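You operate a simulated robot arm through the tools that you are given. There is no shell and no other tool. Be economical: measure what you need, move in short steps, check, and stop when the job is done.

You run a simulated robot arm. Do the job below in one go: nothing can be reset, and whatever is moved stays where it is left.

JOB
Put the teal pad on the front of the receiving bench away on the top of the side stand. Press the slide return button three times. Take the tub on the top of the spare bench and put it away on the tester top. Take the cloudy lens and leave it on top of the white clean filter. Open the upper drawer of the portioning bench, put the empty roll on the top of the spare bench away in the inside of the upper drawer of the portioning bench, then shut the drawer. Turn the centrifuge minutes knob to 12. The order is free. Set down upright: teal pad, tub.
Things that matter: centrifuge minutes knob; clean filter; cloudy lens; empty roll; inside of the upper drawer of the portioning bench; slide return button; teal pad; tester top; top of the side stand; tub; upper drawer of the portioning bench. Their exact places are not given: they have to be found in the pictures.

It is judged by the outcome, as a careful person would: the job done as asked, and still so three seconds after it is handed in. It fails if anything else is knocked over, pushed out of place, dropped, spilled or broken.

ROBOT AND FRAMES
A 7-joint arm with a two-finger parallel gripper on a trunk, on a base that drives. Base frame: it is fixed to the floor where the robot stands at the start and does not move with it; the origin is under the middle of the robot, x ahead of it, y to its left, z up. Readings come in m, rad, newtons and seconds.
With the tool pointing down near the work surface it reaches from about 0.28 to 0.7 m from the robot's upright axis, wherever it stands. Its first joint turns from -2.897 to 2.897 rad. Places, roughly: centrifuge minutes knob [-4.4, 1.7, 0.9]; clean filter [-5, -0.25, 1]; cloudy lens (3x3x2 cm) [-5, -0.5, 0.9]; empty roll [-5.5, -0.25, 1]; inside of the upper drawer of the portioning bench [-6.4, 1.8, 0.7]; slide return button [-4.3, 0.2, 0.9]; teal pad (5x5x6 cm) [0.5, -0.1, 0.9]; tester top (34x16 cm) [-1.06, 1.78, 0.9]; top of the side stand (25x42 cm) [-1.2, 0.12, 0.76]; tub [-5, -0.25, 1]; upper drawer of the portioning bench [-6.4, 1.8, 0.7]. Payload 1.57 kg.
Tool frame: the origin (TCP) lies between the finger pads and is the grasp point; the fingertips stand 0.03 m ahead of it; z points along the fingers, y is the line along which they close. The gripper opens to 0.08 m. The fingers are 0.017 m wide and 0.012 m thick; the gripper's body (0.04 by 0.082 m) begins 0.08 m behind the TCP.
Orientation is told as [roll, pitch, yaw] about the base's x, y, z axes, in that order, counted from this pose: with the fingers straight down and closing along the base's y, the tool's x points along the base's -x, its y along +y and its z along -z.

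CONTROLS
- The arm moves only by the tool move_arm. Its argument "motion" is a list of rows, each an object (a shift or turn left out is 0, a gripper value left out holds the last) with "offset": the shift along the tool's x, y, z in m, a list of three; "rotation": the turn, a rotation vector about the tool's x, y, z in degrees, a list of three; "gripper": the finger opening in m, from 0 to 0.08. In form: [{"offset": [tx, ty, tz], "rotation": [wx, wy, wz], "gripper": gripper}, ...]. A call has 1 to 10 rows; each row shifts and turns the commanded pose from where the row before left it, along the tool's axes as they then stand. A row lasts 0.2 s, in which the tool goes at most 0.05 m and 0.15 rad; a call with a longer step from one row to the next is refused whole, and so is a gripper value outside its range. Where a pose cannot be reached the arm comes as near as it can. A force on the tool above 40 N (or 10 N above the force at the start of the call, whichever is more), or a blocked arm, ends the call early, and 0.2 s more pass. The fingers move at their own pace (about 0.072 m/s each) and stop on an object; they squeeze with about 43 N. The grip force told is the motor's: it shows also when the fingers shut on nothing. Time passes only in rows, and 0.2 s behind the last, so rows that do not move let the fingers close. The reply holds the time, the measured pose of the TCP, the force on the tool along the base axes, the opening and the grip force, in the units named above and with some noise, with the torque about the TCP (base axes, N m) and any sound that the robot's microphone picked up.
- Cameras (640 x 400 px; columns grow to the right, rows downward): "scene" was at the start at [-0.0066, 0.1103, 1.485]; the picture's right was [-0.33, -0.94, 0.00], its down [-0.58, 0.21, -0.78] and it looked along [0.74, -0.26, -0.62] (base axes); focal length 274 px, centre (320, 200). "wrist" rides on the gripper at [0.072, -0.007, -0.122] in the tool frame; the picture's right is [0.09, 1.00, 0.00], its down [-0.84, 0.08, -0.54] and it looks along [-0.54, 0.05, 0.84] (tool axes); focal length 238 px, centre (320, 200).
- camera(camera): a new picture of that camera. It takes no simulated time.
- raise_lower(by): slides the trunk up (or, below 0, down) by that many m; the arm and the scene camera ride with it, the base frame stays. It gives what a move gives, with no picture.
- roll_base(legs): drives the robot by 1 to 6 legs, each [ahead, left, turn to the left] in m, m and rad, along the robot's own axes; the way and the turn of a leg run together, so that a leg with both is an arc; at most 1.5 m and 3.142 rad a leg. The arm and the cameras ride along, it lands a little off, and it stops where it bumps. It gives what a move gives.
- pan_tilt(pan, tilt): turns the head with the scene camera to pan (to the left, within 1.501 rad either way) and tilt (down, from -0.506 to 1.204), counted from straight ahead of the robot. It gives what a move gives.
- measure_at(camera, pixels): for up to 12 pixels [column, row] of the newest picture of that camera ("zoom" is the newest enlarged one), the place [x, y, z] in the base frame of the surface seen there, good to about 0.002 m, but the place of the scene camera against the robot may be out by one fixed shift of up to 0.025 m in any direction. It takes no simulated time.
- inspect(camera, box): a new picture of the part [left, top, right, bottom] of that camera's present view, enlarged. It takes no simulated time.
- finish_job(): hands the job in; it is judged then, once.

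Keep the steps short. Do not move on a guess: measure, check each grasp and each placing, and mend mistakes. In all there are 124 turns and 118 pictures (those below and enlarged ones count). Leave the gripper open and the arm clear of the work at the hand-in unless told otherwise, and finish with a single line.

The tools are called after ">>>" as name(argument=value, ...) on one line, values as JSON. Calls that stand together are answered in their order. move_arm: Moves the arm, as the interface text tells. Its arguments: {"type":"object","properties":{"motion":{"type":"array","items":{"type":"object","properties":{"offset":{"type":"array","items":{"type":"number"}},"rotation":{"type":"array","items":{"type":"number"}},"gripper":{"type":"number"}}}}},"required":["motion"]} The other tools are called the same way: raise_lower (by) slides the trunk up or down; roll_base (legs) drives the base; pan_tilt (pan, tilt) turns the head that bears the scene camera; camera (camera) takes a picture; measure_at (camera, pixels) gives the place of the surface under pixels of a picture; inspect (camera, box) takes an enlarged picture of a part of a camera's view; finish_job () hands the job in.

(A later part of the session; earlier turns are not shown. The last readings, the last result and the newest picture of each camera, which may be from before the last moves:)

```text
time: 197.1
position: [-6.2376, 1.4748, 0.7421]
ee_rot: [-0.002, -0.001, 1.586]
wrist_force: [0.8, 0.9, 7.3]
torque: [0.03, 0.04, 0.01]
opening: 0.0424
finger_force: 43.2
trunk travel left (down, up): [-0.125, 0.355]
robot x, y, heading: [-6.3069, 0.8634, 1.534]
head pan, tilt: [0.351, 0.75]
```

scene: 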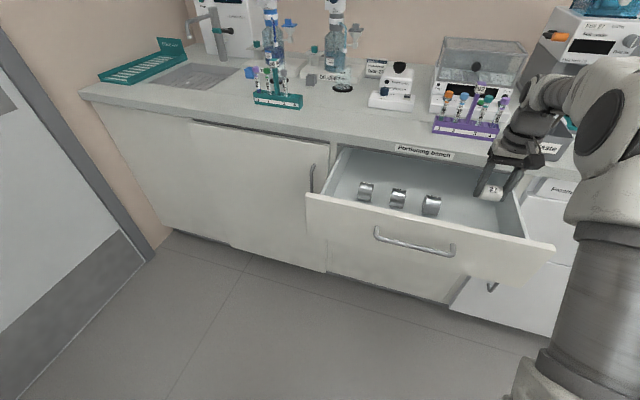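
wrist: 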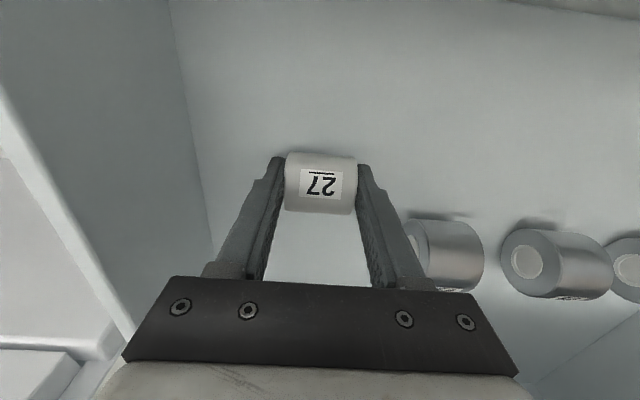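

The roll touches the drawer floor (7 N). I release it gently and rise.

>>> move_arm(motion=[{"gripper": 0.058}, {}, {}, {"offset": [0, 0, -0.02]}, {"offset": [0, 0, -0.03]}, {"offset": [0, 0, -0.04]}, {"offset": [0, 0, -0.05]}, {}])

>>> camera(camera="wrist")

```text
time: 198.9
position: [-6.2372, 1.472, 0.8771]
ee_rot: [0.0, 0.001, 1.586]
wrist_force: [1.1, -0.2, -0.7]
torque: [0.0, -0.01, 0.03]
opening: 0.058
finger_force: 0.1
trunk travel left (down, up): [-0.125, 0.355]
robot x, y, heading: [-6.3091, 0.8638, 1.531]
head pan, tilt: [0.351, 0.75]
```

```text
56 pictures are left
```

wrist: 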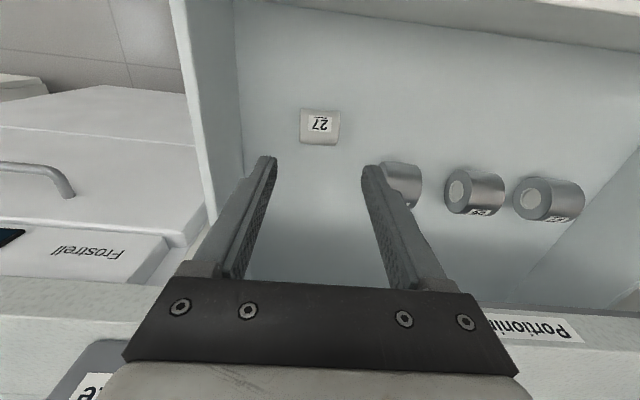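

The roll lies in the drawer, with the others undisturbed. I rise, back off, and tilt the closed gripper to push the drawer shut at its front above the handle.

>>> move_arm(motion=[{"offset": [0, 0, -0.05]}, {"offset": [0, 0, -0.05], "gripper": 0.0}])

>>> roll_base(legs=[[-0.32, 0, 0.04]])

>>> move_arm(motion=[{"rotation": [0, -8.3, 0]}, {"rotation": [0, -8.3, 0]}, {"rotation": [0, -8.3, 0]}, {"rotation": [0, -8.3, 0]}, {"rotation": [0, -8.3, 0]}, {"rotation": [0, -8.5, 0]}, {}])

>>> camera(camera="wrist")

```text
time: 199.5
position: [-6.2394, 1.4729, 0.9785]
ee_rot: [0.0, 0.0, 1.587]
wrist_force: [-0.4, -0.1, -0.3]
torque: [0.02, 0.02, 0.03]
opening: 0.0032
finger_force: 0.2
trunk travel left (down, up): [-0.125, 0.355]
robot x, y, heading: [-6.3069, 0.8649, 1.531]
head pan, tilt: [0.351, 0.75]
```

```text
time: 202.1
position: [-6.272, 1.1677, 0.9799]
ee_rot: [0.001, 0.002, 1.631]
wrist_force: [0.2, 0.3, 0.2]
torque: [0.0, 0.01, 0.01]
opening: 0.0
finger_force: 21.1
trunk travel left (down, up): [-0.125, 0.355]
robot x, y, heading: [-6.3154, 0.556, 1.578]
head pan, tilt: [0.351, 0.75]
```

```text
time: 203.7
position: [-6.2716, 1.1666, 0.9792]
ee_rot: [-0.003, -0.874, 1.634]
wrist_force: [0.2, -0.1, 0.6]
torque: [-0.01, 0.02, 0.0]
opening: 0.0002
finger_force: 20.9
trunk travel left (down, up): [-0.125, 0.355]
robot x, y, heading: [-6.3133, 0.5552, 1.575]
head pan, tilt: [0.351, 0.75]
```

```text
55 pictures are left
```

wrist: 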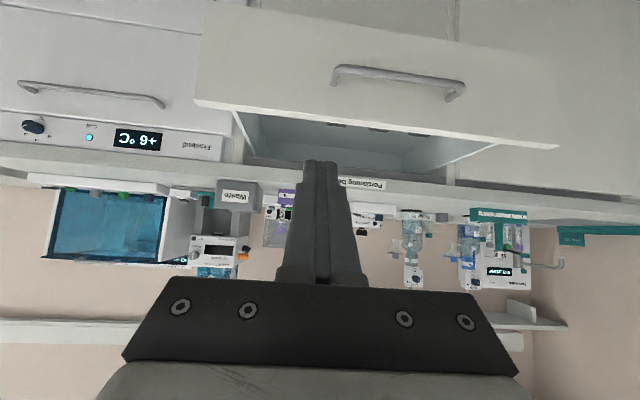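

>>> roll_base(legs=[[0, 0.11, 0]])

>>> raise_lower(by=-0.12)

>>> move_arm(motion=[{"offset": [0.0138, 0, 0.0116]}, {}])

>>> roll_base(legs=[[0.13, 0, 0]])

>>> camera(camera="wrist")

```text
time: 205.1
position: [-6.3812, 1.1674, 0.9803]
ee_rot: [0.0, -0.872, 1.635]
wrist_force: [0.6, -0.4, -0.1]
torque: [-0.02, 0.02, -0.04]
opening: 0.0
finger_force: 21.6
trunk travel left (down, up): [-0.125, 0.355]
robot x, y, heading: [-6.424, 0.556, 1.577]
head pan, tilt: [0.351, 0.75]
```

```text
time: 206.6
position: [-6.3804, 1.1673, 0.8615]
ee_rot: [-0.002, -0.873, 1.633]
wrist_force: [-0.2, -0.7, 0.0]
torque: [0.02, 0.04, 0.04]
opening: 0.0001
finger_force: 21.3
trunk travel left (down, up): [-0.005, 0.475]
robot x, y, heading: [-6.4214, 0.5603, 1.581]
head pan, tilt: [0.351, 0.75]
```

```text
time: 207.2
position: [-6.3812, 1.1671, 0.8429]
ee_rot: [0.0, -0.873, 1.635]
wrist_force: [0.2, -1.0, 0.3]
torque: [0.02, 0.01, 0.0]
opening: 0.0
finger_force: 21.3
trunk travel left (down, up): [-0.005, 0.475]
robot x, y, heading: [-6.4194, 0.5548, 1.58]
head pan, tilt: [0.351, 0.75]
```

```text
time: 208.7
position: [-6.3808, 1.2977, 0.8422]
ee_rot: [-0.001, -0.873, 1.632]
wrist_force: [0.4, -0.2, 0.6]
torque: [-0.02, 0.0, 0.01]
opening: 0.0
finger_force: 21.0
trunk travel left (down, up): [-0.005, 0.475]
robot x, y, heading: [-6.4217, 0.6865, 1.578]
head pan, tilt: [0.351, 0.75]
```

```text
54 pictures are left
```

wrist: 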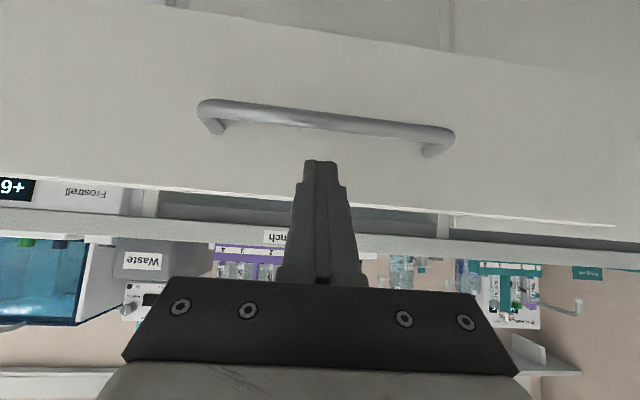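

The tips point at the panel between bar and top edge. I push forward slowly.

>>> roll_base(legs=[[0.22, 0, 0]])

>>> camera(camera="wrist")

```text
time: 210.8
position: [-6.3836, 1.5153, 0.8419]
ee_rot: [-0.002, -0.872, 1.632]
wrist_force: [0.2, -0.7, -0.6]
torque: [-0.02, 0.02, 0.03]
opening: 0.0
finger_force: 21.5
trunk travel left (down, up): [-0.005, 0.475]
robot x, y, heading: [-6.4275, 0.905, 1.581]
head pan, tilt: [0.351, 0.75]
```

```text
53 pictures are left
```

wrist: 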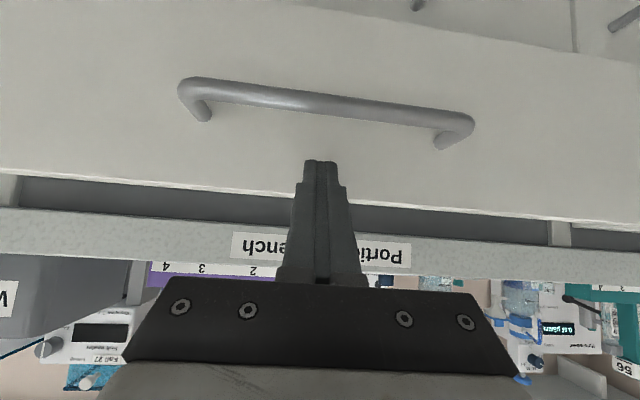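

>>> move_arm(motion=[{"offset": [-0.0064, 0, 0.0077]}, {"offset": [-0.0064, 0, 0.0077]}, {"offset": [-0.0064, 0, 0.0077]}, {"offset": [-0.0064, 0, 0.0077]}, {"offset": [-0.0064, 0, 0.0077]}, {}])

>>> camera(camera="wrist")

```text
time: 212.2
position: [-6.3866, 1.5642, 0.8427]
ee_rot: [0.001, -0.872, 1.634]
wrist_force: [1.5, -22.3, 3.8]
torque: [-0.22, -0.01, 0.0]
opening: 0.0
finger_force: 21.2
trunk travel left (down, up): [-0.005, 0.475]
robot x, y, heading: [-6.4266, 0.9095, 1.58]
head pan, tilt: [0.351, 0.75]
```

```text
52 pictures are left
```

wrist: 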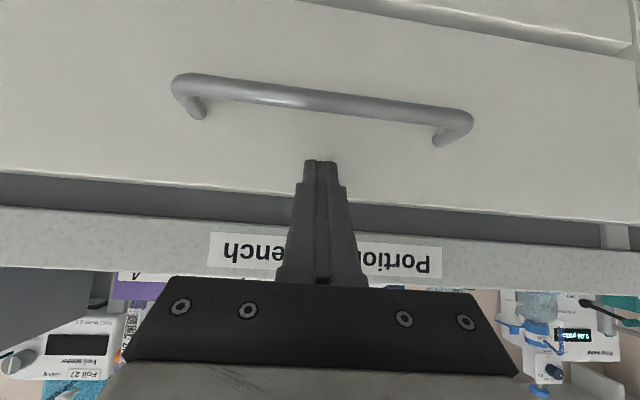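

>>> measure_at(camera="wrist", pixels=[[100, 130], [550, 150], [300, 60], [318, 100], [100, 240], [620, 45]])

>>> move_arm(motion=[{"offset": [-0.0013, 0, 0.0015]}, {"offset": [-0.0013, 0, 0.0015]}, {}])

```text
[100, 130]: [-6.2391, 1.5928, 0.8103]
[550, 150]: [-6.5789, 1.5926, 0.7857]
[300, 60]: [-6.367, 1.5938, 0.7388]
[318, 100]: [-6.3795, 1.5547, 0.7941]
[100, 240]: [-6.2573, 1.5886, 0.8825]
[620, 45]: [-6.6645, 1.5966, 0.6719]
```

```text
time: 212.6
position: [-6.3854, 1.564, 0.8405]
ee_rot: [-0.001, -0.865, 1.634]
wrist_force: [0.1, -17.7, 5.9]
torque: [-0.06, -0.01, -0.01]
opening: 0.0002
finger_force: 21.3
trunk travel left (down, up): [-0.005, 0.475]
robot x, y, heading: [-6.4267, 0.9027, 1.573]
head pan, tilt: [0.351, 0.75]
stopped in row 2: the force on the tool passed its limit at 44 N (the readings are from after the stop); the commanded pose is now the measured one
```

The drawer is shut (front back at y 1.593, firm stop). I back off, raise, level the gripper and go along to the centrifuge at x≈-4.4.

>>> roll_base(legs=[[-0.12, 0, 0]])

>>> raise_lower(by=0.27)

>>> move_arm(motion=[{"offset": [0, 0, -0.04], "rotation": [0, 8.3, 0]}, {"offset": [0, 0, -0.04], "rotation": [0, 8.3, 0]}, {"offset": [0.02, 0, -0.02], "rotation": [0, 8.3, 0]}, {"offset": [0.03, 0, -0.01], "rotation": [0, 8.3, 0]}, {"offset": [0.03, 0, 0], "rotation": [0, 8.3, 0]}, {"offset": [0.03, 0, 0], "rotation": [0, 8.3, 0]}, {}])

>>> roll_base(legs=[[0, -1.0, 0], [0, -0.95, 0]])

>>> pan_tilt(pan=0.35, tilt=0.6)

>>> camera(camera="scene")

```text
time: 214.0
position: [-6.3868, 1.4461, 0.842]
ee_rot: [0.0, -0.866, 1.635]
wrist_force: [-0.2, 0.0, 0.5]
torque: [-0.01, 0.03, 0.01]
opening: 0.0
finger_force: 21.4
trunk travel left (down, up): [-0.005, 0.475]
robot x, y, heading: [-6.4257, 0.7881, 1.576]
head pan, tilt: [0.351, 0.75]
```

```text
time: 216.8
position: [-6.3868, 1.4469, 1.1101]
ee_rot: [0.0, -0.864, 1.635]
wrist_force: [0.2, 0.1, -0.1]
torque: [0.01, -0.03, -0.02]
opening: 0.0
finger_force: 21.9
trunk travel left (down, up): [-0.275, 0.205]
robot x, y, heading: [-6.4257, 0.7902, 1.58]
head pan, tilt: [0.351, 0.75]
```

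```text
time: 218.4
position: [-6.3746, 1.2743, 1.1524]
ee_rot: [-0.001, 0.004, 1.637]
wrist_force: [-0.7, 0.0, -0.4]
torque: [-0.01, 0.0, 0.01]
opening: 0.0002
finger_force: 20.9
trunk travel left (down, up): [-0.275, 0.205]
robot x, y, heading: [-6.4232, 0.7864, 1.583]
head pan, tilt: [0.351, 0.75]
```

```text
time: 233.1
position: [-4.4414, 1.2746, 1.1531]
ee_rot: [0.001, 0.005, 1.625]
wrist_force: [0.1, -0.4, 0.0]
torque: [0.01, 0.01, 0.0]
opening: 0.0001
finger_force: 21.7
trunk travel left (down, up): [-0.275, 0.205]
robot x, y, heading: [-4.4954, 0.7862, 1.572]
head pan, tilt: [0.351, 0.75]
```

```text
time: 233.8
position: [-4.441, 1.2764, 1.1542]
ee_rot: [-0.001, 0.003, 1.627]
wrist_force: [0.2, 0.4, 0.7]
torque: [-0.01, -0.01, 0.01]
opening: 0.0001
finger_force: 21.6
trunk travel left (down, up): [-0.275, 0.205]
robot x, y, heading: [-4.4928, 0.7871, 1.572]
head pan, tilt: [0.351, 0.6]
```

```text
51 pictures are left
```

scene: 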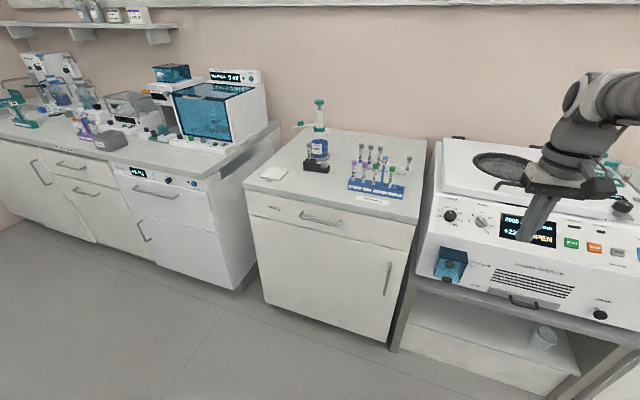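

>>> inspect(camera="scene", box=[420, 185, 640, 325])

>>> measure_at(camera="scene", pixels=[[450, 216], [482, 221], [600, 313], [500, 250], [580, 262], [430, 200], [420, 270], [640, 260]])

```text
2.86 times, centred on (530, 255) of scene
```

zoom: 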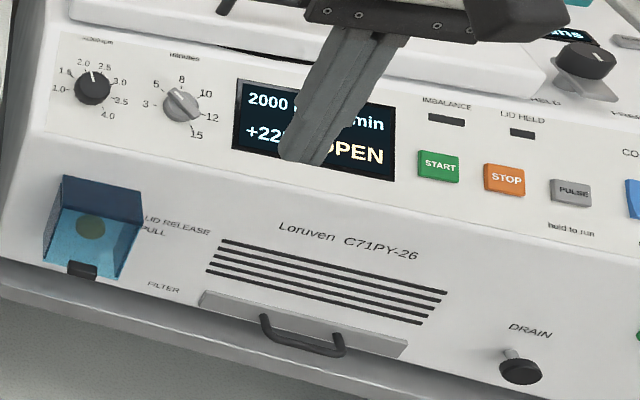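

```text
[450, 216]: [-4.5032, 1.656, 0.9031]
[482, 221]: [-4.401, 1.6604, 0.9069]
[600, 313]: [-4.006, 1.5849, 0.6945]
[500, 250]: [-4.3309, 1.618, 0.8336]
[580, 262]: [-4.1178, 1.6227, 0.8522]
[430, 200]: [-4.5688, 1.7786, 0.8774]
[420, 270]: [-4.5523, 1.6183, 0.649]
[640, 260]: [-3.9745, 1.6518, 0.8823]
```

The grey MINUTES knob is at about (-4.40,1.66,0.89) on a sloping panel. I centre in front and look with the wrist camera.

>>> roll_base(legs=[[0, -0.09, 0]])

>>> move_arm(motion=[{"offset": [0, 0.04, 0], "gripper": 0.08}, {"offset": [-0.04, 0.03, 0]}, {"offset": [-0.04, 0, 0]}, {"offset": [-0.04, 0, 0]}, {}])

>>> camera(camera="wrist")

```text
time: 235.2
position: [-4.3505, 1.2746, 1.1526]
ee_rot: [0.0, 0.003, 1.626]
wrist_force: [-0.6, -0.1, 0.3]
torque: [-0.03, 0.0, 0.02]
opening: 0.0
finger_force: 21.4
trunk travel left (down, up): [-0.275, 0.205]
robot x, y, heading: [-4.4031, 0.7889, 1.563]
head pan, tilt: [0.351, 0.6]
```

```text
time: 236.3
position: [-4.4237, 1.3935, 1.1537]
ee_rot: [0.0, 0.004, 1.628]
wrist_force: [0.1, -0.4, 0.0]
torque: [0.01, 0.01, 0.01]
opening: 0.08
finger_force: 0.0
trunk travel left (down, up): [-0.275, 0.205]
robot x, y, heading: [-4.4038, 0.783, 1.57]
head pan, tilt: [0.351, 0.6]
```

```text
49 pictures are left
```

wrist: 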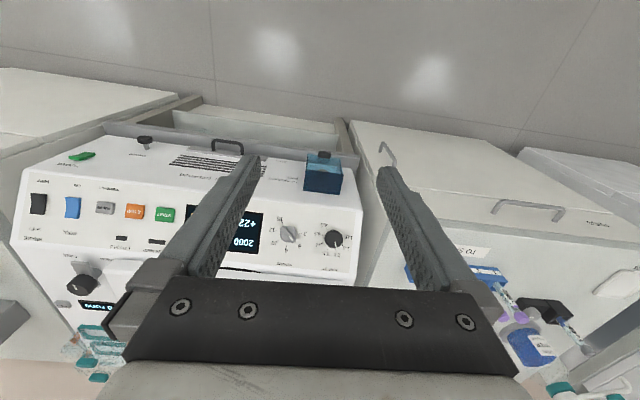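

>>> inspect(camera="wrist", box=[260, 205, 324, 265])

```text
6.67 times, centred on (292, 235) of wrist
```

zoom: 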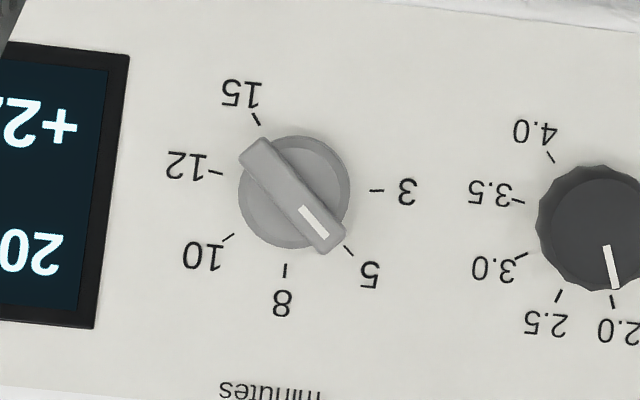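

The pointer now stands at 5. I measure the knob, ticks and panel slope in 3D.

>>> measure_at(camera="zoom", pixels=[[216, 173], [348, 251], [284, 270], [228, 238], [377, 191], [257, 118], [292, 195], [260, 158], [322, 237], [400, 60], [400, 350], [312, 220]])

```text
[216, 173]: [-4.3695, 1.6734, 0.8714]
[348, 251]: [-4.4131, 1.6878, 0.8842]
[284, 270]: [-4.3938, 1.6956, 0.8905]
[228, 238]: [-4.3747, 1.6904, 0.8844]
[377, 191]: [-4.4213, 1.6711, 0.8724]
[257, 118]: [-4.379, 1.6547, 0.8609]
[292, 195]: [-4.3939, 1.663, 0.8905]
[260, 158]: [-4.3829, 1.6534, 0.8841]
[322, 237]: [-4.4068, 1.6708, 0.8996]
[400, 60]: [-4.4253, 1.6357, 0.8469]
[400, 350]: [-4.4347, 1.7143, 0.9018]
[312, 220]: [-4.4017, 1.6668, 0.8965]
```

>>> measure_at(camera="zoom", pixels=[[322, 165], [262, 222], [335, 190], [280, 235], [275, 178], [300, 182], [283, 207]])

```text
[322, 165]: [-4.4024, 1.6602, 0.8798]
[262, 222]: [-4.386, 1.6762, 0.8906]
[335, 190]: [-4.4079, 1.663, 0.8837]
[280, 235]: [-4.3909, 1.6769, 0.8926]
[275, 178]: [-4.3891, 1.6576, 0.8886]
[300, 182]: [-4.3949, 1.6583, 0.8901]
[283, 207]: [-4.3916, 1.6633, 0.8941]
```

Panel slope is 35°; the knob axis is at x −4.395, ridge top about 8.5 mm above its disc. Pointer is at −48° and 12 is at +96°, so it needs 144° clockwise. I drive nearer, tilt the gripper 35° and turn it to straddle the ridge.

>>> roll_base(legs=[[0.17, 0, 0]])

>>> move_arm(motion=[{"rotation": [0, 0, 3.3], "gripper": 0.04}, {"rotation": [0, -7, 0]}, {"rotation": [0, -7, 0]}, {"rotation": [0, -7, 0]}, {"rotation": [0, -7, 0]}, {"rotation": [0, -7, 0]}, {}])

>>> move_arm(motion=[{"rotation": [0, 0, -8]}, {"rotation": [0, 0, -8]}, {"rotation": [0, 0, -8]}, {"rotation": [0, 0, -8]}, {"rotation": [0, 0, -8]}, {"rotation": [0, 0, -8]}, {}])

```text
time: 238.1
position: [-4.4213, 1.5611, 1.1544]
ee_rot: [-0.001, 0.003, 1.623]
wrist_force: [0.2, -0.4, 0.0]
torque: [0.01, -0.01, 0.02]
opening: 0.0802
finger_force: 0.0
trunk travel left (down, up): [-0.275, 0.205]
robot x, y, heading: [-4.4036, 0.9523, 1.571]
head pan, tilt: [0.351, 0.6]
```

```text
time: 239.7
position: [-4.4221, 1.5609, 1.1538]
ee_rot: [0.001, -0.609, 1.566]
wrist_force: [0.3, -0.4, -0.4]
torque: [-0.04, 0.0, 0.01]
opening: 0.0401
finger_force: 0.1
trunk travel left (down, up): [-0.275, 0.205]
robot x, y, heading: [-4.4027, 0.9531, 1.57]
head pan, tilt: [0.351, 0.6]
```

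```text
time: 241.3
position: [-4.4209, 1.5607, 1.1532]
ee_rot: [-0.477, -0.392, 2.504]
wrist_force: [0.6, -0.4, 0.0]
torque: [0.01, -0.01, 0.0]
opening: 0.0397
finger_force: 0.0
trunk travel left (down, up): [-0.275, 0.205]
robot x, y, heading: [-4.4026, 0.9535, 1.574]
head pan, tilt: [0.351, 0.6]
```

>>> move_arm(motion=[{"offset": [0.0126, 0.0062, 0.04]}, {"offset": [0.0126, 0.0062, 0.04]}, {"offset": [0.0126, 0.0062, 0.04]}, {"offset": [0.0126, 0.0062, 0.04]}, {"offset": [0.0126, 0.0062, 0.04]}, {}])

>>> camera(camera="wrist")

```text
time: 242.7
position: [-4.3947, 1.6247, 0.9519]
ee_rot: [-0.478, -0.392, 2.5]
wrist_force: [0.3, 0.0, 0.1]
torque: [0.01, 0.0, -0.01]
opening: 0.04
finger_force: 0.0
trunk travel left (down, up): [-0.275, 0.205]
robot x, y, heading: [-4.4021, 0.9568, 1.573]
head pan, tilt: [0.351, 0.6]
```

```text
47 pictures are left
```

wrist: 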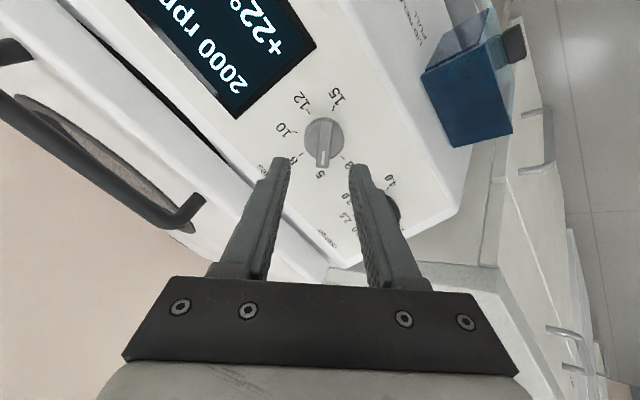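

The ridge lies between the fingers, aligned. I advance in small steps, watching the force.

>>> move_arm(motion=[{"offset": [0.001, 0.001, 0.02]}, {"offset": [0.0005, 0.001, 0.02]}, {"offset": [0, 0, 0.005]}, {"offset": [0, 0, 0.003]}, {}])

>>> camera(camera="wrist")

```text
time: 243.9
position: [-4.3952, 1.6474, 0.9118]
ee_rot: [-0.476, -0.393, 2.502]
wrist_force: [0.4, 0.6, -0.8]
torque: [0.01, 0.02, -0.01]
opening: 0.04
finger_force: 0.0
trunk travel left (down, up): [-0.275, 0.205]
robot x, y, heading: [-4.3984, 0.9564, 1.57]
head pan, tilt: [0.351, 0.6]
```

```text
46 pictures are left
```

wrist: 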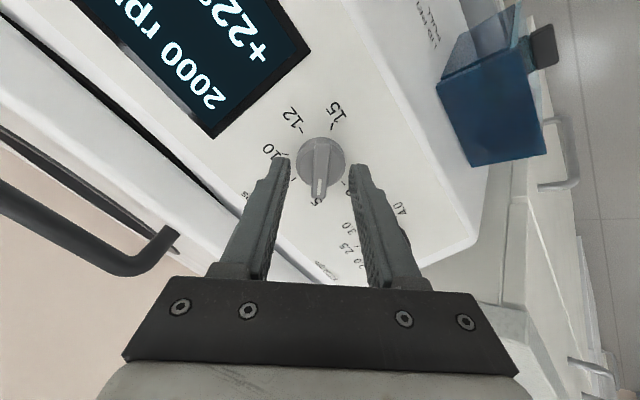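

Well centred. I close on the ridge.

>>> move_arm(motion=[{"gripper": 0.0}, {}, {}])

```text
time: 244.7
position: [-4.3957, 1.6476, 0.9124]
ee_rot: [-0.476, -0.393, 2.502]
wrist_force: [-0.9, -1.7, -1.4]
torque: [0.03, 0.15, 0.08]
opening: 0.0108
finger_force: 28.6
trunk travel left (down, up): [-0.275, 0.205]
robot x, y, heading: [-4.4063, 0.9554, 1.572]
head pan, tilt: [0.351, 0.6]
```

Gripped (0.011). I turn +48° clockwise first and check.

>>> move_arm(motion=[{"rotation": [0, 0, 6]}, {"rotation": [0, 0, 6]}, {"rotation": [0, 0, 6]}, {"rotation": [0, 0, 6]}, {"rotation": [0, 0, 6]}, {"rotation": [0, 0, 6]}, {"rotation": [0, 0, 6]}, {"rotation": [0, 0, 6]}, {}])

>>> inspect(camera="wrist", box=[220, 80, 420, 205])

```text
time: 246.7
position: [-4.3964, 1.6476, 0.9115]
ee_rot: [0.002, -0.61, 1.564]
wrist_force: [-2.9, 5.2, -4.4]
torque: [-0.04, 0.11, 0.08]
opening: 0.011
finger_force: 27.6
trunk travel left (down, up): [-0.275, 0.205]
robot x, y, heading: [-4.3997, 0.9546, 1.573]
head pan, tilt: [0.351, 0.6]
```

```text
3.20 times, centred on (320, 142) of wrist
```

zoom: 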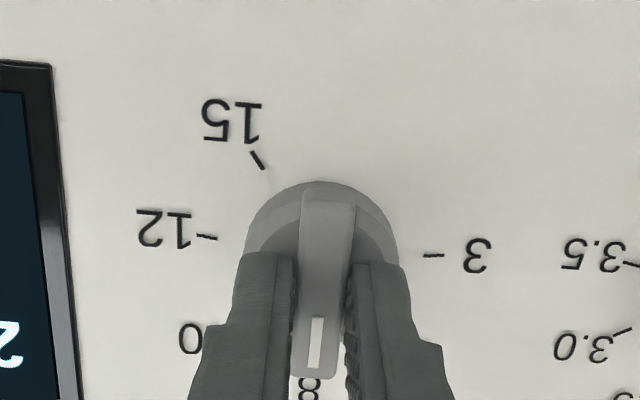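

The knob follows and points to 8 now. I turn on, another 90° in two calls.

>>> move_arm(motion=[{"rotation": [0, 0, 6]}, {"rotation": [0, 0, 6]}, {"rotation": [0, 0, 6]}, {"rotation": [0, 0, 6]}, {"rotation": [0, 0, 6]}, {"rotation": [0, 0, 6]}, {"rotation": [0, 0, 6]}, {"rotation": [0, 0, 6]}])

>>> move_arm(motion=[{"rotation": [0, 0, 6]}, {"rotation": [0, 0, 6]}, {"rotation": [0, 0, 6]}, {"rotation": [0, 0, 6]}, {"rotation": [0, 0, 6]}, {"rotation": [0, 0, 6]}, {"rotation": [0, 0, 6]}, {"rotation": [0, 0, 4]}, {}])

>>> inspect(camera="wrist", box=[220, 80, 420, 205])

```text
time: 248.5
position: [-4.3955, 1.6477, 0.9108]
ee_rot: [0.478, -0.391, 0.632]
wrist_force: [-4.3, -0.2, -0.3]
torque: [0.04, 0.14, 0.1]
opening: 0.0109
finger_force: 28.5
trunk travel left (down, up): [-0.275, 0.205]
robot x, y, heading: [-4.4044, 0.9559, 1.574]
head pan, tilt: [0.351, 0.6]
```

```text
time: 250.5
position: [-4.3951, 1.6478, 0.9103]
ee_rot: [0.603, 0.039, -0.064]
wrist_force: [-1.3, 3.5, -1.3]
torque: [0.18, 0.64, 0.36]
opening: 0.0113
finger_force: 28.4
trunk travel left (down, up): [-0.275, 0.205]
robot x, y, heading: [-4.4032, 0.9568, 1.571]
head pan, tilt: [0.351, 0.6]
```

```text
3.20 times, centred on (320, 142) of wrist
```

zoom: 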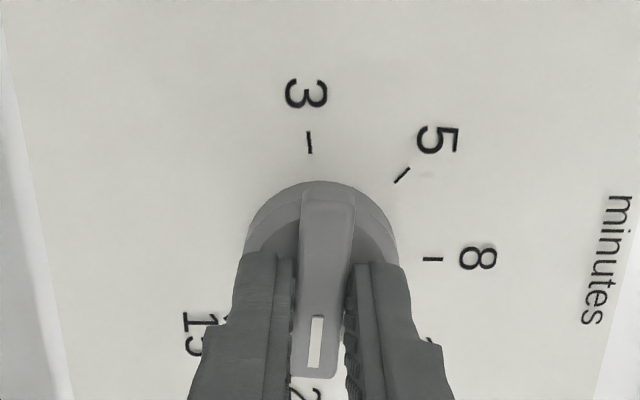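

The pointer appears at 12. I release, back off along the tool axis and check.

>>> move_arm(motion=[{"gripper": 0.04}, {}, {"offset": [0, 0, -0.02]}, {"offset": [0, 0, -0.04]}, {"offset": [0, 0, -0.04]}, {}])

>>> inspect(camera="wrist", box=[220, 60, 420, 185])

```text
time: 251.9
position: [-4.3966, 1.5903, 0.9944]
ee_rot: [0.607, 0.041, -0.063]
wrist_force: [0.0, -0.3, -0.7]
torque: [0.0, -0.01, -0.01]
opening: 0.04
finger_force: 0.1
trunk travel left (down, up): [-0.275, 0.205]
robot x, y, heading: [-4.4043, 0.9553, 1.569]
head pan, tilt: [0.351, 0.6]
```

```text
3.20 times, centred on (320, 122) of wrist
```

zoom: 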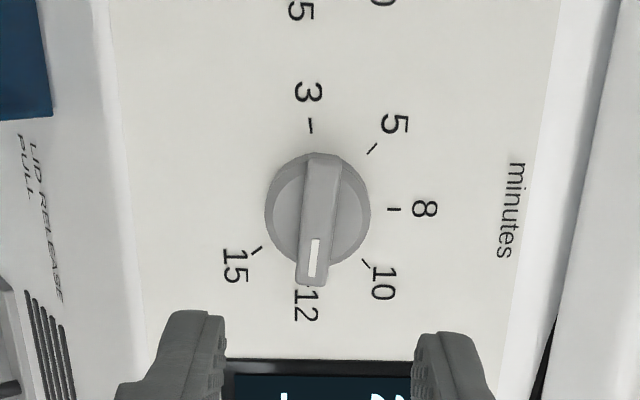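

>>> measure_at(camera="zoom", pixels=[[316, 240], [311, 275], [322, 165], [310, 125], [394, 209], [372, 148], [365, 263], [258, 250], [305, 287]])

```text
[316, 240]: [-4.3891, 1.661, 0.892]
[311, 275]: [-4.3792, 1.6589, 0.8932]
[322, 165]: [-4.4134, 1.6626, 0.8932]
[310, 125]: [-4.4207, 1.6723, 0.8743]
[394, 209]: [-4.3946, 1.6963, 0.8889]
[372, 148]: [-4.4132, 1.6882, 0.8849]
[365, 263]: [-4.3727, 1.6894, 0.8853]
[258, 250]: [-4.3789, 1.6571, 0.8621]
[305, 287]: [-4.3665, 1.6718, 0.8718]
```

Pointer angle 95° against the 12 tick's 97°: the knob is set to 12. I back off, restore the gripper, then drive round the end of the spare bench to its far side (heading kept at +y).

>>> roll_base(legs=[[-0.2, 0, 0]])

>>> move_arm(motion=[{"rotation": [0, 0, -8.5]}, {"rotation": [0, 0, -8.5]}, {"rotation": [0, 0, -8.5]}, {"rotation": [0, 0, -8.5]}, {"rotation": [0, 0, -8.5]}, {"rotation": [0, 0, -8.5]}, {"rotation": [0, 0, -8.5]}, {"rotation": [0, 0, -8.5]}, {"rotation": [0, 0, -8.5]}, {"rotation": [0, 0, -8.5]}])

>>> move_arm(motion=[{"rotation": [0, 0, -8.5]}, {"offset": [0.03, 0, -0.03], "rotation": [0, 7, 0]}, {"offset": [0.03, 0, -0.03], "rotation": [0, 7, 0]}, {"offset": [0.03, 0, -0.03], "rotation": [0, 7, 0]}, {"offset": [0.03, 0, -0.03], "rotation": [0, 7, 0]}, {"offset": [0.03, 0, -0.02], "rotation": [0, 7, 0]}, {}])

>>> roll_base(legs=[[0, 1.05, 0], [0, 1.02, 0], [-0.95, 0, 0], [-0.9, 0, 0]])

>>> pan_tilt(pan=-1.0, tilt=0.55)

>>> camera(camera="scene")

```text
time: 253.8
position: [-4.3977, 1.3916, 0.9937]
ee_rot: [0.608, 0.039, -0.06]
wrist_force: [0.6, 1.0, 0.4]
torque: [-0.02, -0.01, 0.03]
opening: 0.04
finger_force: 0.0
trunk travel left (down, up): [-0.275, 0.205]
robot x, y, heading: [-4.4001, 0.7529, 1.569]
head pan, tilt: [0.351, 0.6]
```

```text
time: 256.0
position: [-4.3981, 1.3902, 0.9956]
ee_rot: [0.106, -0.6, 1.379]
wrist_force: [0.2, -0.2, 0.1]
torque: [0.0, 0.01, 0.03]
opening: 0.0399
finger_force: 0.2
trunk travel left (down, up): [-0.275, 0.205]
robot x, y, heading: [-4.4028, 0.7546, 1.571]
head pan, tilt: [0.351, 0.6]
```

```text
time: 257.6
position: [-4.3972, 1.2015, 1.0704]
ee_rot: [0.006, 0.005, 1.561]
wrist_force: [-0.1, 1.0, 0.8]
torque: [0.01, 0.0, 0.03]
opening: 0.0398
finger_force: 0.1
trunk travel left (down, up): [-0.275, 0.205]
robot x, y, heading: [-4.403, 0.7548, 1.572]
head pan, tilt: [0.351, 0.6]
```

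```text
time: 285.4
position: [-6.5313, -0.5841, 1.0704]
ee_rot: [0.007, 0.003, 1.531]
wrist_force: [1.0, 0.7, 0.9]
torque: [-0.02, 0.01, 0.01]
opening: 0.04
finger_force: 0.0
trunk travel left (down, up): [-0.275, 0.205]
robot x, y, heading: [-6.5503, -1.0298, 1.541]
head pan, tilt: [0.351, 0.6]
```

```text
time: 286.9
position: [-6.5302, -0.5836, 1.0697]
ee_rot: [0.006, 0.003, 1.53]
wrist_force: [-0.5, 0.1, -0.2]
torque: [0.0, -0.01, 0.01]
opening: 0.0402
finger_force: 0.0
trunk travel left (down, up): [-0.275, 0.205]
robot x, y, heading: [-6.5509, -1.0305, 1.537]
head pan, tilt: [-1.0, 0.55]
```

```text
42 pictures are left
```

scene: 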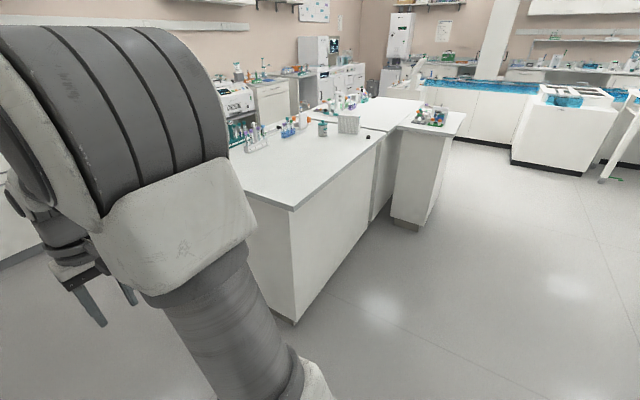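

>>> inspect(camera="scene", box=[280, 85, 480, 210])

>>> measure_at(camera="scene", pixels=[[458, 133], [402, 126], [420, 215], [367, 137], [350, 123], [323, 130], [297, 205], [383, 136]])

```text
3.20 times, centred on (380, 148) of scene
```

zoom: 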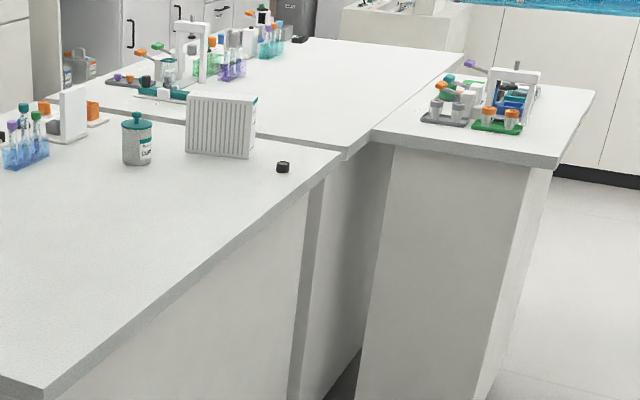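

```text
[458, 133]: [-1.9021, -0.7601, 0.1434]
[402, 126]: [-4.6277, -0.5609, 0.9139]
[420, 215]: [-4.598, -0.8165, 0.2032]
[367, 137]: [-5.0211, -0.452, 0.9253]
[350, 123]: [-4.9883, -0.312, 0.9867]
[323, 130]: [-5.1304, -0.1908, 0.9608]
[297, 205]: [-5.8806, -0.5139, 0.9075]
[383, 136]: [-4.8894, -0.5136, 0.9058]
```

The lens is at about (-5.02,-0.45); the third bench ends at x≈-4.63. I move along the back side to x≈-5.07.

>>> roll_base(legs=[[0.06, -0.75, 0.03], [0.06, -0.73, 0]])

>>> pan_tilt(pan=0.3, tilt=0.75)

>>> camera(camera="scene")

>>> camera(camera="wrist")

```text
time: 298.6
position: [-5.0374, -0.495, 1.0702]
ee_rot: [0.007, 0.004, 1.551]
wrist_force: [0.3, -0.1, -0.6]
torque: [0.01, 0.02, -0.01]
opening: 0.0395
finger_force: 0.1
trunk travel left (down, up): [-0.275, 0.205]
robot x, y, heading: [-5.0472, -0.9454, 1.555]
head pan, tilt: [-1.0, 0.55]
```

```text
time: 300.1
position: [-5.0389, -0.4952, 1.0697]
ee_rot: [0.004, 0.004, 1.551]
wrist_force: [-0.1, -0.2, -0.5]
torque: [0.0, 0.01, -0.03]
opening: 0.0401
finger_force: 0.0
trunk travel left (down, up): [-0.275, 0.205]
robot x, y, heading: [-5.045, -0.9433, 1.56]
head pan, tilt: [0.3, 0.75]
```

```text
40 pictures are left
```

scene: 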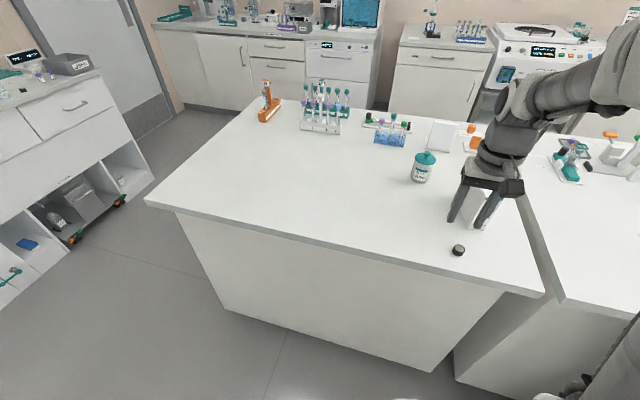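

```text
39 pictures are left
```

wrist: 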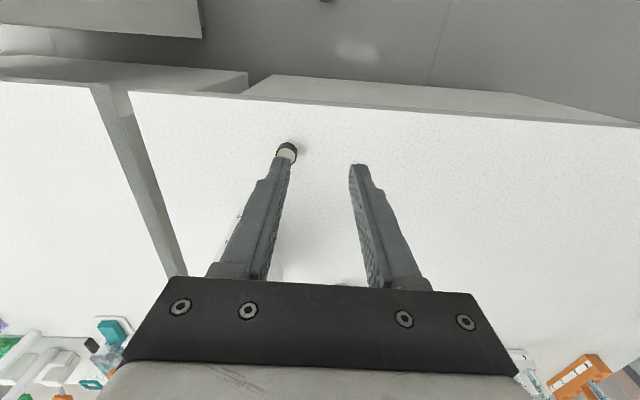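

>>> inspect(camera="wrist", box=[247, 125, 327, 175])

>>> measure_at(camera="zoom", pixels=[[320, 170], [320, 205], [270, 180], [370, 190], [320, 145], [330, 250], [200, 200]])

>>> inspect(camera="scene", box=[400, 110, 560, 270])

```text
8.00 times, centred on (287, 150) of wrist
```

zoom: 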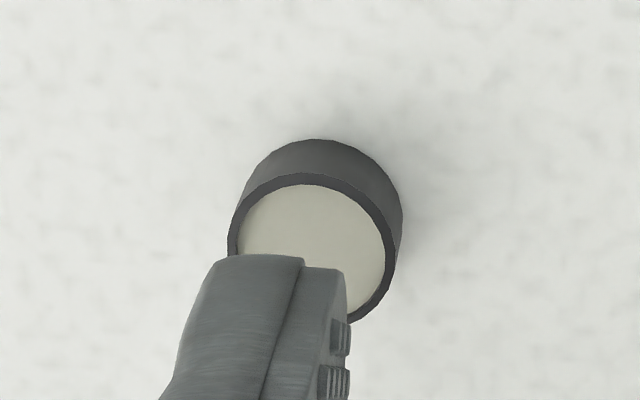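

```text
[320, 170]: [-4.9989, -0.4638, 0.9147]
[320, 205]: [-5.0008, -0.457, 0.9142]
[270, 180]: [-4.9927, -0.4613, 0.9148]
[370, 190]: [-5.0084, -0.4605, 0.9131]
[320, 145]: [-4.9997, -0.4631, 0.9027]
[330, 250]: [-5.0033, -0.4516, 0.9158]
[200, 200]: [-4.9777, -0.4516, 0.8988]
```

```text
2.50 times, centred on (480, 190) of scene
```

zoom: 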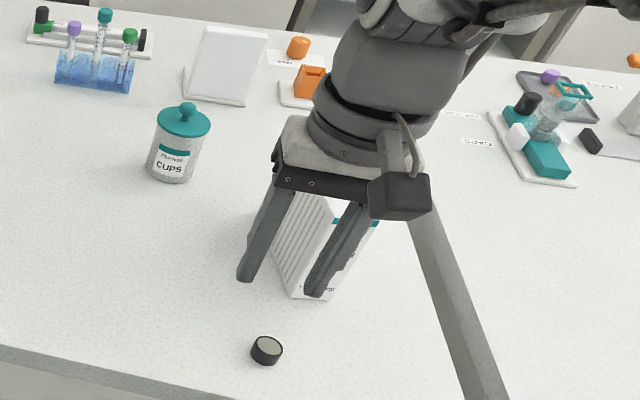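

>>> measure_at(camera="zoom", pixels=[[295, 290], [335, 290], [345, 205], [320, 250], [290, 240], [375, 228], [350, 260], [180, 118], [188, 105], [170, 175], [150, 160], [200, 165]])

>>> move_arm(motion=[{"offset": [-0.022, -0.019, 0], "gripper": 0.08}, {"offset": [-0.023, -0.019, 0.02]}, {"offset": [0, 0, 0.02]}, {}])

>>> camera(camera="wrist")

```text
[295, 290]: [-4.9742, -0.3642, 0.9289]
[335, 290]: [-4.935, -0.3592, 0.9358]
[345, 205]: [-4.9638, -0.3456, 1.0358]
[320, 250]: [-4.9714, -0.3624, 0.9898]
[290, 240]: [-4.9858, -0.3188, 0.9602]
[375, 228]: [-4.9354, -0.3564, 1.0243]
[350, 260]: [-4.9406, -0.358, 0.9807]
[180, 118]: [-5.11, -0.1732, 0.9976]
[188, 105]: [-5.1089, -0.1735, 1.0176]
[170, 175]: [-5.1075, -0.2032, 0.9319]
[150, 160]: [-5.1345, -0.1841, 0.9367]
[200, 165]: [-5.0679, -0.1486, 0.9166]
```

```text
time: 301.1
position: [-4.9988, -0.4516, 1.0302]
ee_rot: [0.006, 0.002, 1.549]
wrist_force: [-0.2, 0.2, -0.4]
torque: [0.01, 0.01, 0.02]
opening: 0.0799
finger_force: 0.0
trunk travel left (down, up): [-0.275, 0.205]
robot x, y, heading: [-5.0471, -0.9401, 1.553]
head pan, tilt: [0.3, 0.75]
```

```text
36 pictures are left
```

wrist: 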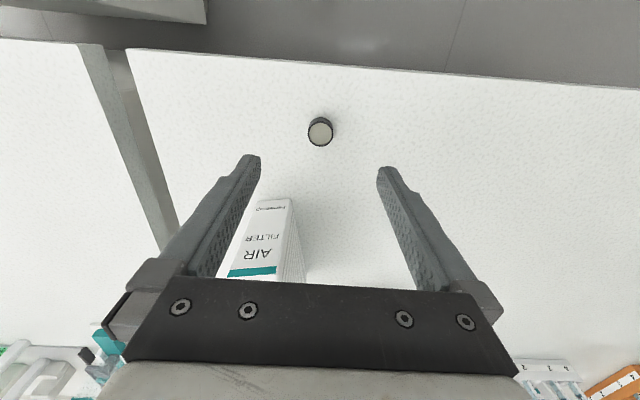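

>>> measure_at(camera="wrist", pixels=[[320, 125], [312, 132], [329, 132], [320, 139], [260, 205], [290, 205], [262, 275]])

```text
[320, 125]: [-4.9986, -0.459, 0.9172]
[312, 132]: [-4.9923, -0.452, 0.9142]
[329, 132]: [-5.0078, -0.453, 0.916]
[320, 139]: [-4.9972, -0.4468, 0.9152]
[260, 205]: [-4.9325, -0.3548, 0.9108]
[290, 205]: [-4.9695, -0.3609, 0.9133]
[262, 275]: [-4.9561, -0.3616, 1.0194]
```

The lens is right under the tool. I descend 9.8 cm and close.

>>> move_arm(motion=[{"offset": [0, 0, 0.04]}, {"offset": [0, 0, 0.03]}, {"offset": [0, 0, 0.018]}, {"offset": [0, 0, 0.01]}, {}])

>>> move_arm(motion=[{"gripper": 0.0}, {}, {}, {}])

>>> move_arm(motion=[{"offset": [0, 0, -0.01]}, {"offset": [0, 0, -0.03]}, {"offset": [0, 0, -0.04]}, {"offset": [0, 0, -0.05]}, {"offset": [0, 0, -0.05]}, {}])

>>> camera(camera="wrist")

```text
time: 302.3
position: [-4.9995, -0.4538, 0.932]
ee_rot: [0.006, 0.003, 1.55]
wrist_force: [0.2, -0.3, 0.3]
torque: [0.0, 0.01, 0.0]
opening: 0.0799
finger_force: 0.1
trunk travel left (down, up): [-0.275, 0.205]
robot x, y, heading: [-5.0505, -0.9438, 1.56]
head pan, tilt: [0.3, 0.75]
```

```text
time: 303.3
position: [-5.0, -0.453, 0.9326]
ee_rot: [0.004, 0.004, 1.55]
wrist_force: [0.5, -0.2, 0.3]
torque: [0.03, 0.0, -0.01]
opening: 0.0228
finger_force: 35.4
trunk travel left (down, up): [-0.275, 0.205]
robot x, y, heading: [-5.0454, -0.9449, 1.562]
head pan, tilt: [0.3, 0.75]
```

```text
time: 304.7
position: [-4.998, -0.4568, 1.1151]
ee_rot: [0.005, 0.004, 1.549]
wrist_force: [0.1, -0.6, -0.5]
torque: [0.0, -0.03, -0.02]
opening: 0.0238
finger_force: 35.8
trunk travel left (down, up): [-0.275, 0.205]
robot x, y, heading: [-5.0524, -0.948, 1.558]
head pan, tilt: [0.3, 0.75]
```

```text
35 pictures are left
```

wrist: 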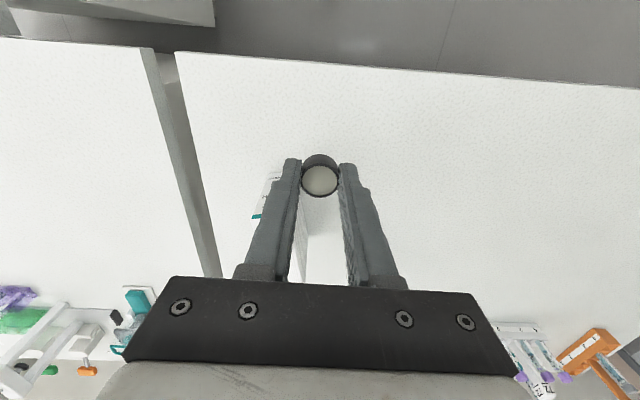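

The lens is held. I shift sideways and up to see the top of the filter box.

>>> move_arm(motion=[{"offset": [0, 0.04, -0.03]}, {"offset": [-0.03, 0.04, -0.03]}, {}])

>>> camera(camera="wrist")

```text
refused: row 2 steps farther than a row can; nothing moved
```

```text
34 pictures are left
```

wrist: 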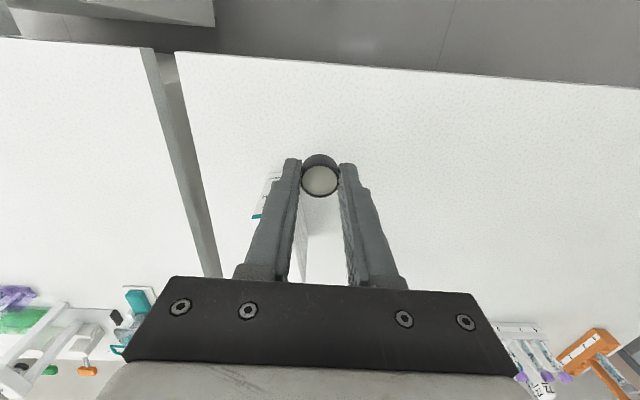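

>>> move_arm(motion=[{"offset": [0, 0.04, -0.025]}, {"offset": [0, 0.04, -0.025]}, {"offset": [-0.03, 0, 0]}, {}])

>>> inspect(camera="wrist", box=[130, 120, 330, 245])

```text
time: 305.7
position: [-5.0794, -0.4229, 1.1634]
ee_rot: [0.006, 0.004, 1.55]
wrist_force: [-0.8, 0.9, 0.1]
torque: [0.05, -0.02, -0.01]
opening: 0.0236
finger_force: 35.4
trunk travel left (down, up): [-0.275, 0.205]
robot x, y, heading: [-5.049, -0.9417, 1.555]
head pan, tilt: [0.3, 0.75]
```

```text
3.20 times, centred on (230, 182) of wrist
```

zoom: 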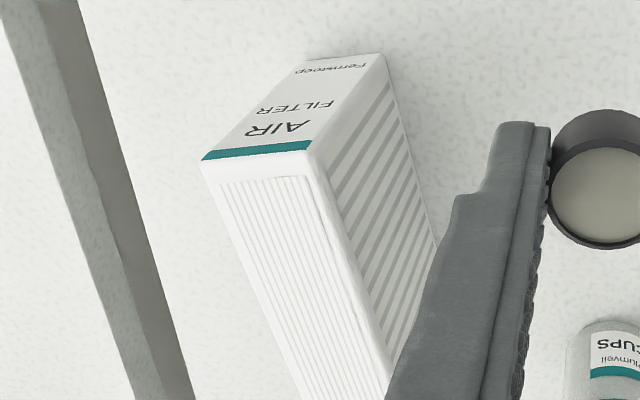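

>>> measure_at(camera="zoom", pixels=[[215, 170], [260, 165], [312, 160], [230, 200], [270, 200], [320, 200], [260, 280], [310, 280], [360, 280], [310, 370], [350, 370], [310, 60]])

```text
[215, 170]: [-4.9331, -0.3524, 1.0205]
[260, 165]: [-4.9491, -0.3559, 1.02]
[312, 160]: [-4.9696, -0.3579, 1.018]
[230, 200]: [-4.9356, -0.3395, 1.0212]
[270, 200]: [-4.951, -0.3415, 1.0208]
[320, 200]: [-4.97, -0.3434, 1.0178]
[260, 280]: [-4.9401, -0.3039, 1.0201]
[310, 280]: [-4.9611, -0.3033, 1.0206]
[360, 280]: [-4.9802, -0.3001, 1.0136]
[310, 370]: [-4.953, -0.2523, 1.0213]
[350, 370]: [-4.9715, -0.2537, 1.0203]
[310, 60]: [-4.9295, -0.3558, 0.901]
```

Filter top: z 1.021, about 4.3 cm wide; centre at y −0.303 is x≈−4.959. I move the lens over it.

>>> move_arm(motion=[{"offset": [-0.0306, -0.0297, 0]}, {"offset": [-0.0306, -0.0297, 0]}, {"offset": [-0.0306, -0.0297, 0]}, {"offset": [-0.0306, -0.0297, 0]}, {"offset": [0, 0, 0.04]}, {"offset": [0, 0, 0.04]}, {}])

>>> camera(camera="wrist")

>>> inspect(camera="scene", box=[400, 110, 560, 270])

```text
time: 307.3
position: [-4.9603, -0.3003, 1.0836]
ee_rot: [0.005, 0.003, 1.548]
wrist_force: [-0.9, 0.5, -0.6]
torque: [0.02, 0.01, -0.02]
opening: 0.024
finger_force: 35.7
trunk travel left (down, up): [-0.275, 0.205]
robot x, y, heading: [-5.0465, -0.9432, 1.556]
head pan, tilt: [0.3, 0.75]
```

```text
32 pictures are left
```

wrist: 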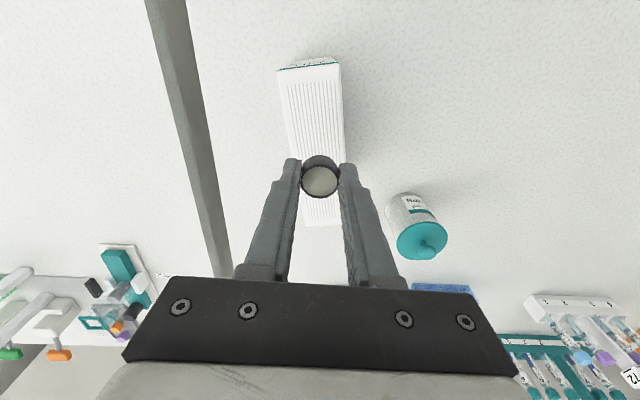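

```text
2.50 times, centred on (480, 190) of scene
```

zoom: 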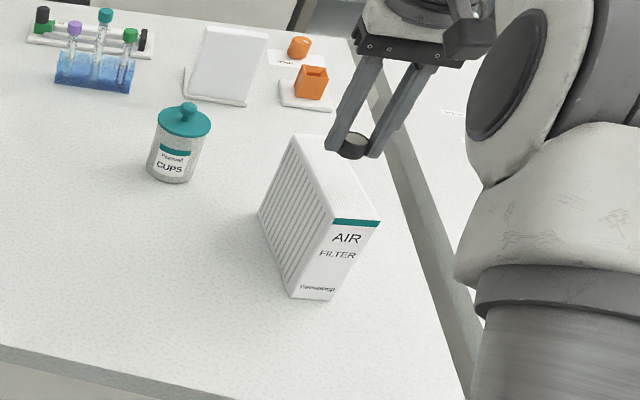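

>>> move_arm(motion=[{"offset": [0, 0, 0.015]}, {"offset": [0, 0, 0.009]}, {"offset": [0, 0, 0.003]}, {}])

>>> inspect(camera="wrist", box=[260, 120, 380, 220])

```text
time: 308.3
position: [-4.9571, -0.2999, 1.0541]
ee_rot: [0.005, 0.004, 1.549]
wrist_force: [-0.4, -0.7, 0.2]
torque: [-0.01, 0.01, 0.05]
opening: 0.0238
finger_force: 35.3
trunk travel left (down, up): [-0.275, 0.205]
robot x, y, heading: [-5.0514, -0.9488, 1.556]
head pan, tilt: [0.3, 0.75]
```

```text
4.00 times, centred on (320, 170) of wrist
```

zoom: 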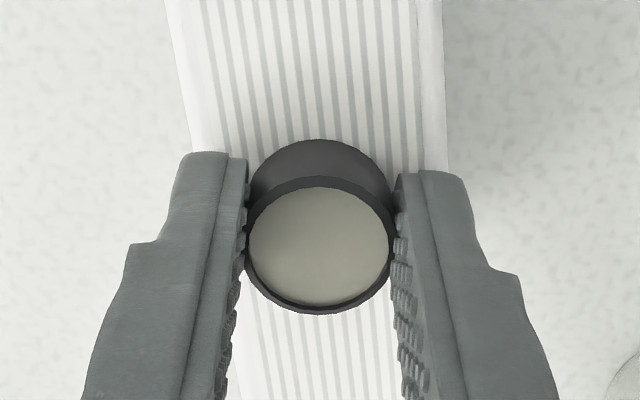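

Centred on the top. I lower in 1 mm steps till contact.

>>> move_arm(motion=[{"offset": [0, 0, 0.001]}, {"offset": [0, 0, 0.001]}, {}])

```text
time: 309.1
position: [-4.9575, -0.2992, 1.0518]
ee_rot: [0.006, 0.005, 1.55]
wrist_force: [0.3, -0.3, -1.2]
torque: [0.01, -0.01, 0.03]
opening: 0.0237
finger_force: 35.5
trunk travel left (down, up): [-0.275, 0.205]
robot x, y, heading: [-5.048, -0.9427, 1.558]
head pan, tilt: [0.3, 0.75]
```

>>> move_arm(motion=[{"offset": [0, 0, 0.001]}, {"offset": [0, 0, 0.001]}, {}])

```text
time: 309.9
position: [-4.9586, -0.2994, 1.0516]
ee_rot: [0.005, -0.002, 1.55]
wrist_force: [-0.4, 0.3, 8.7]
torque: [0.03, 0.0, -0.01]
opening: 0.0238
finger_force: 36.0
trunk travel left (down, up): [-0.275, 0.205]
robot x, y, heading: [-5.05, -0.9481, 1.56]
head pan, tilt: [0.3, 0.75]
```

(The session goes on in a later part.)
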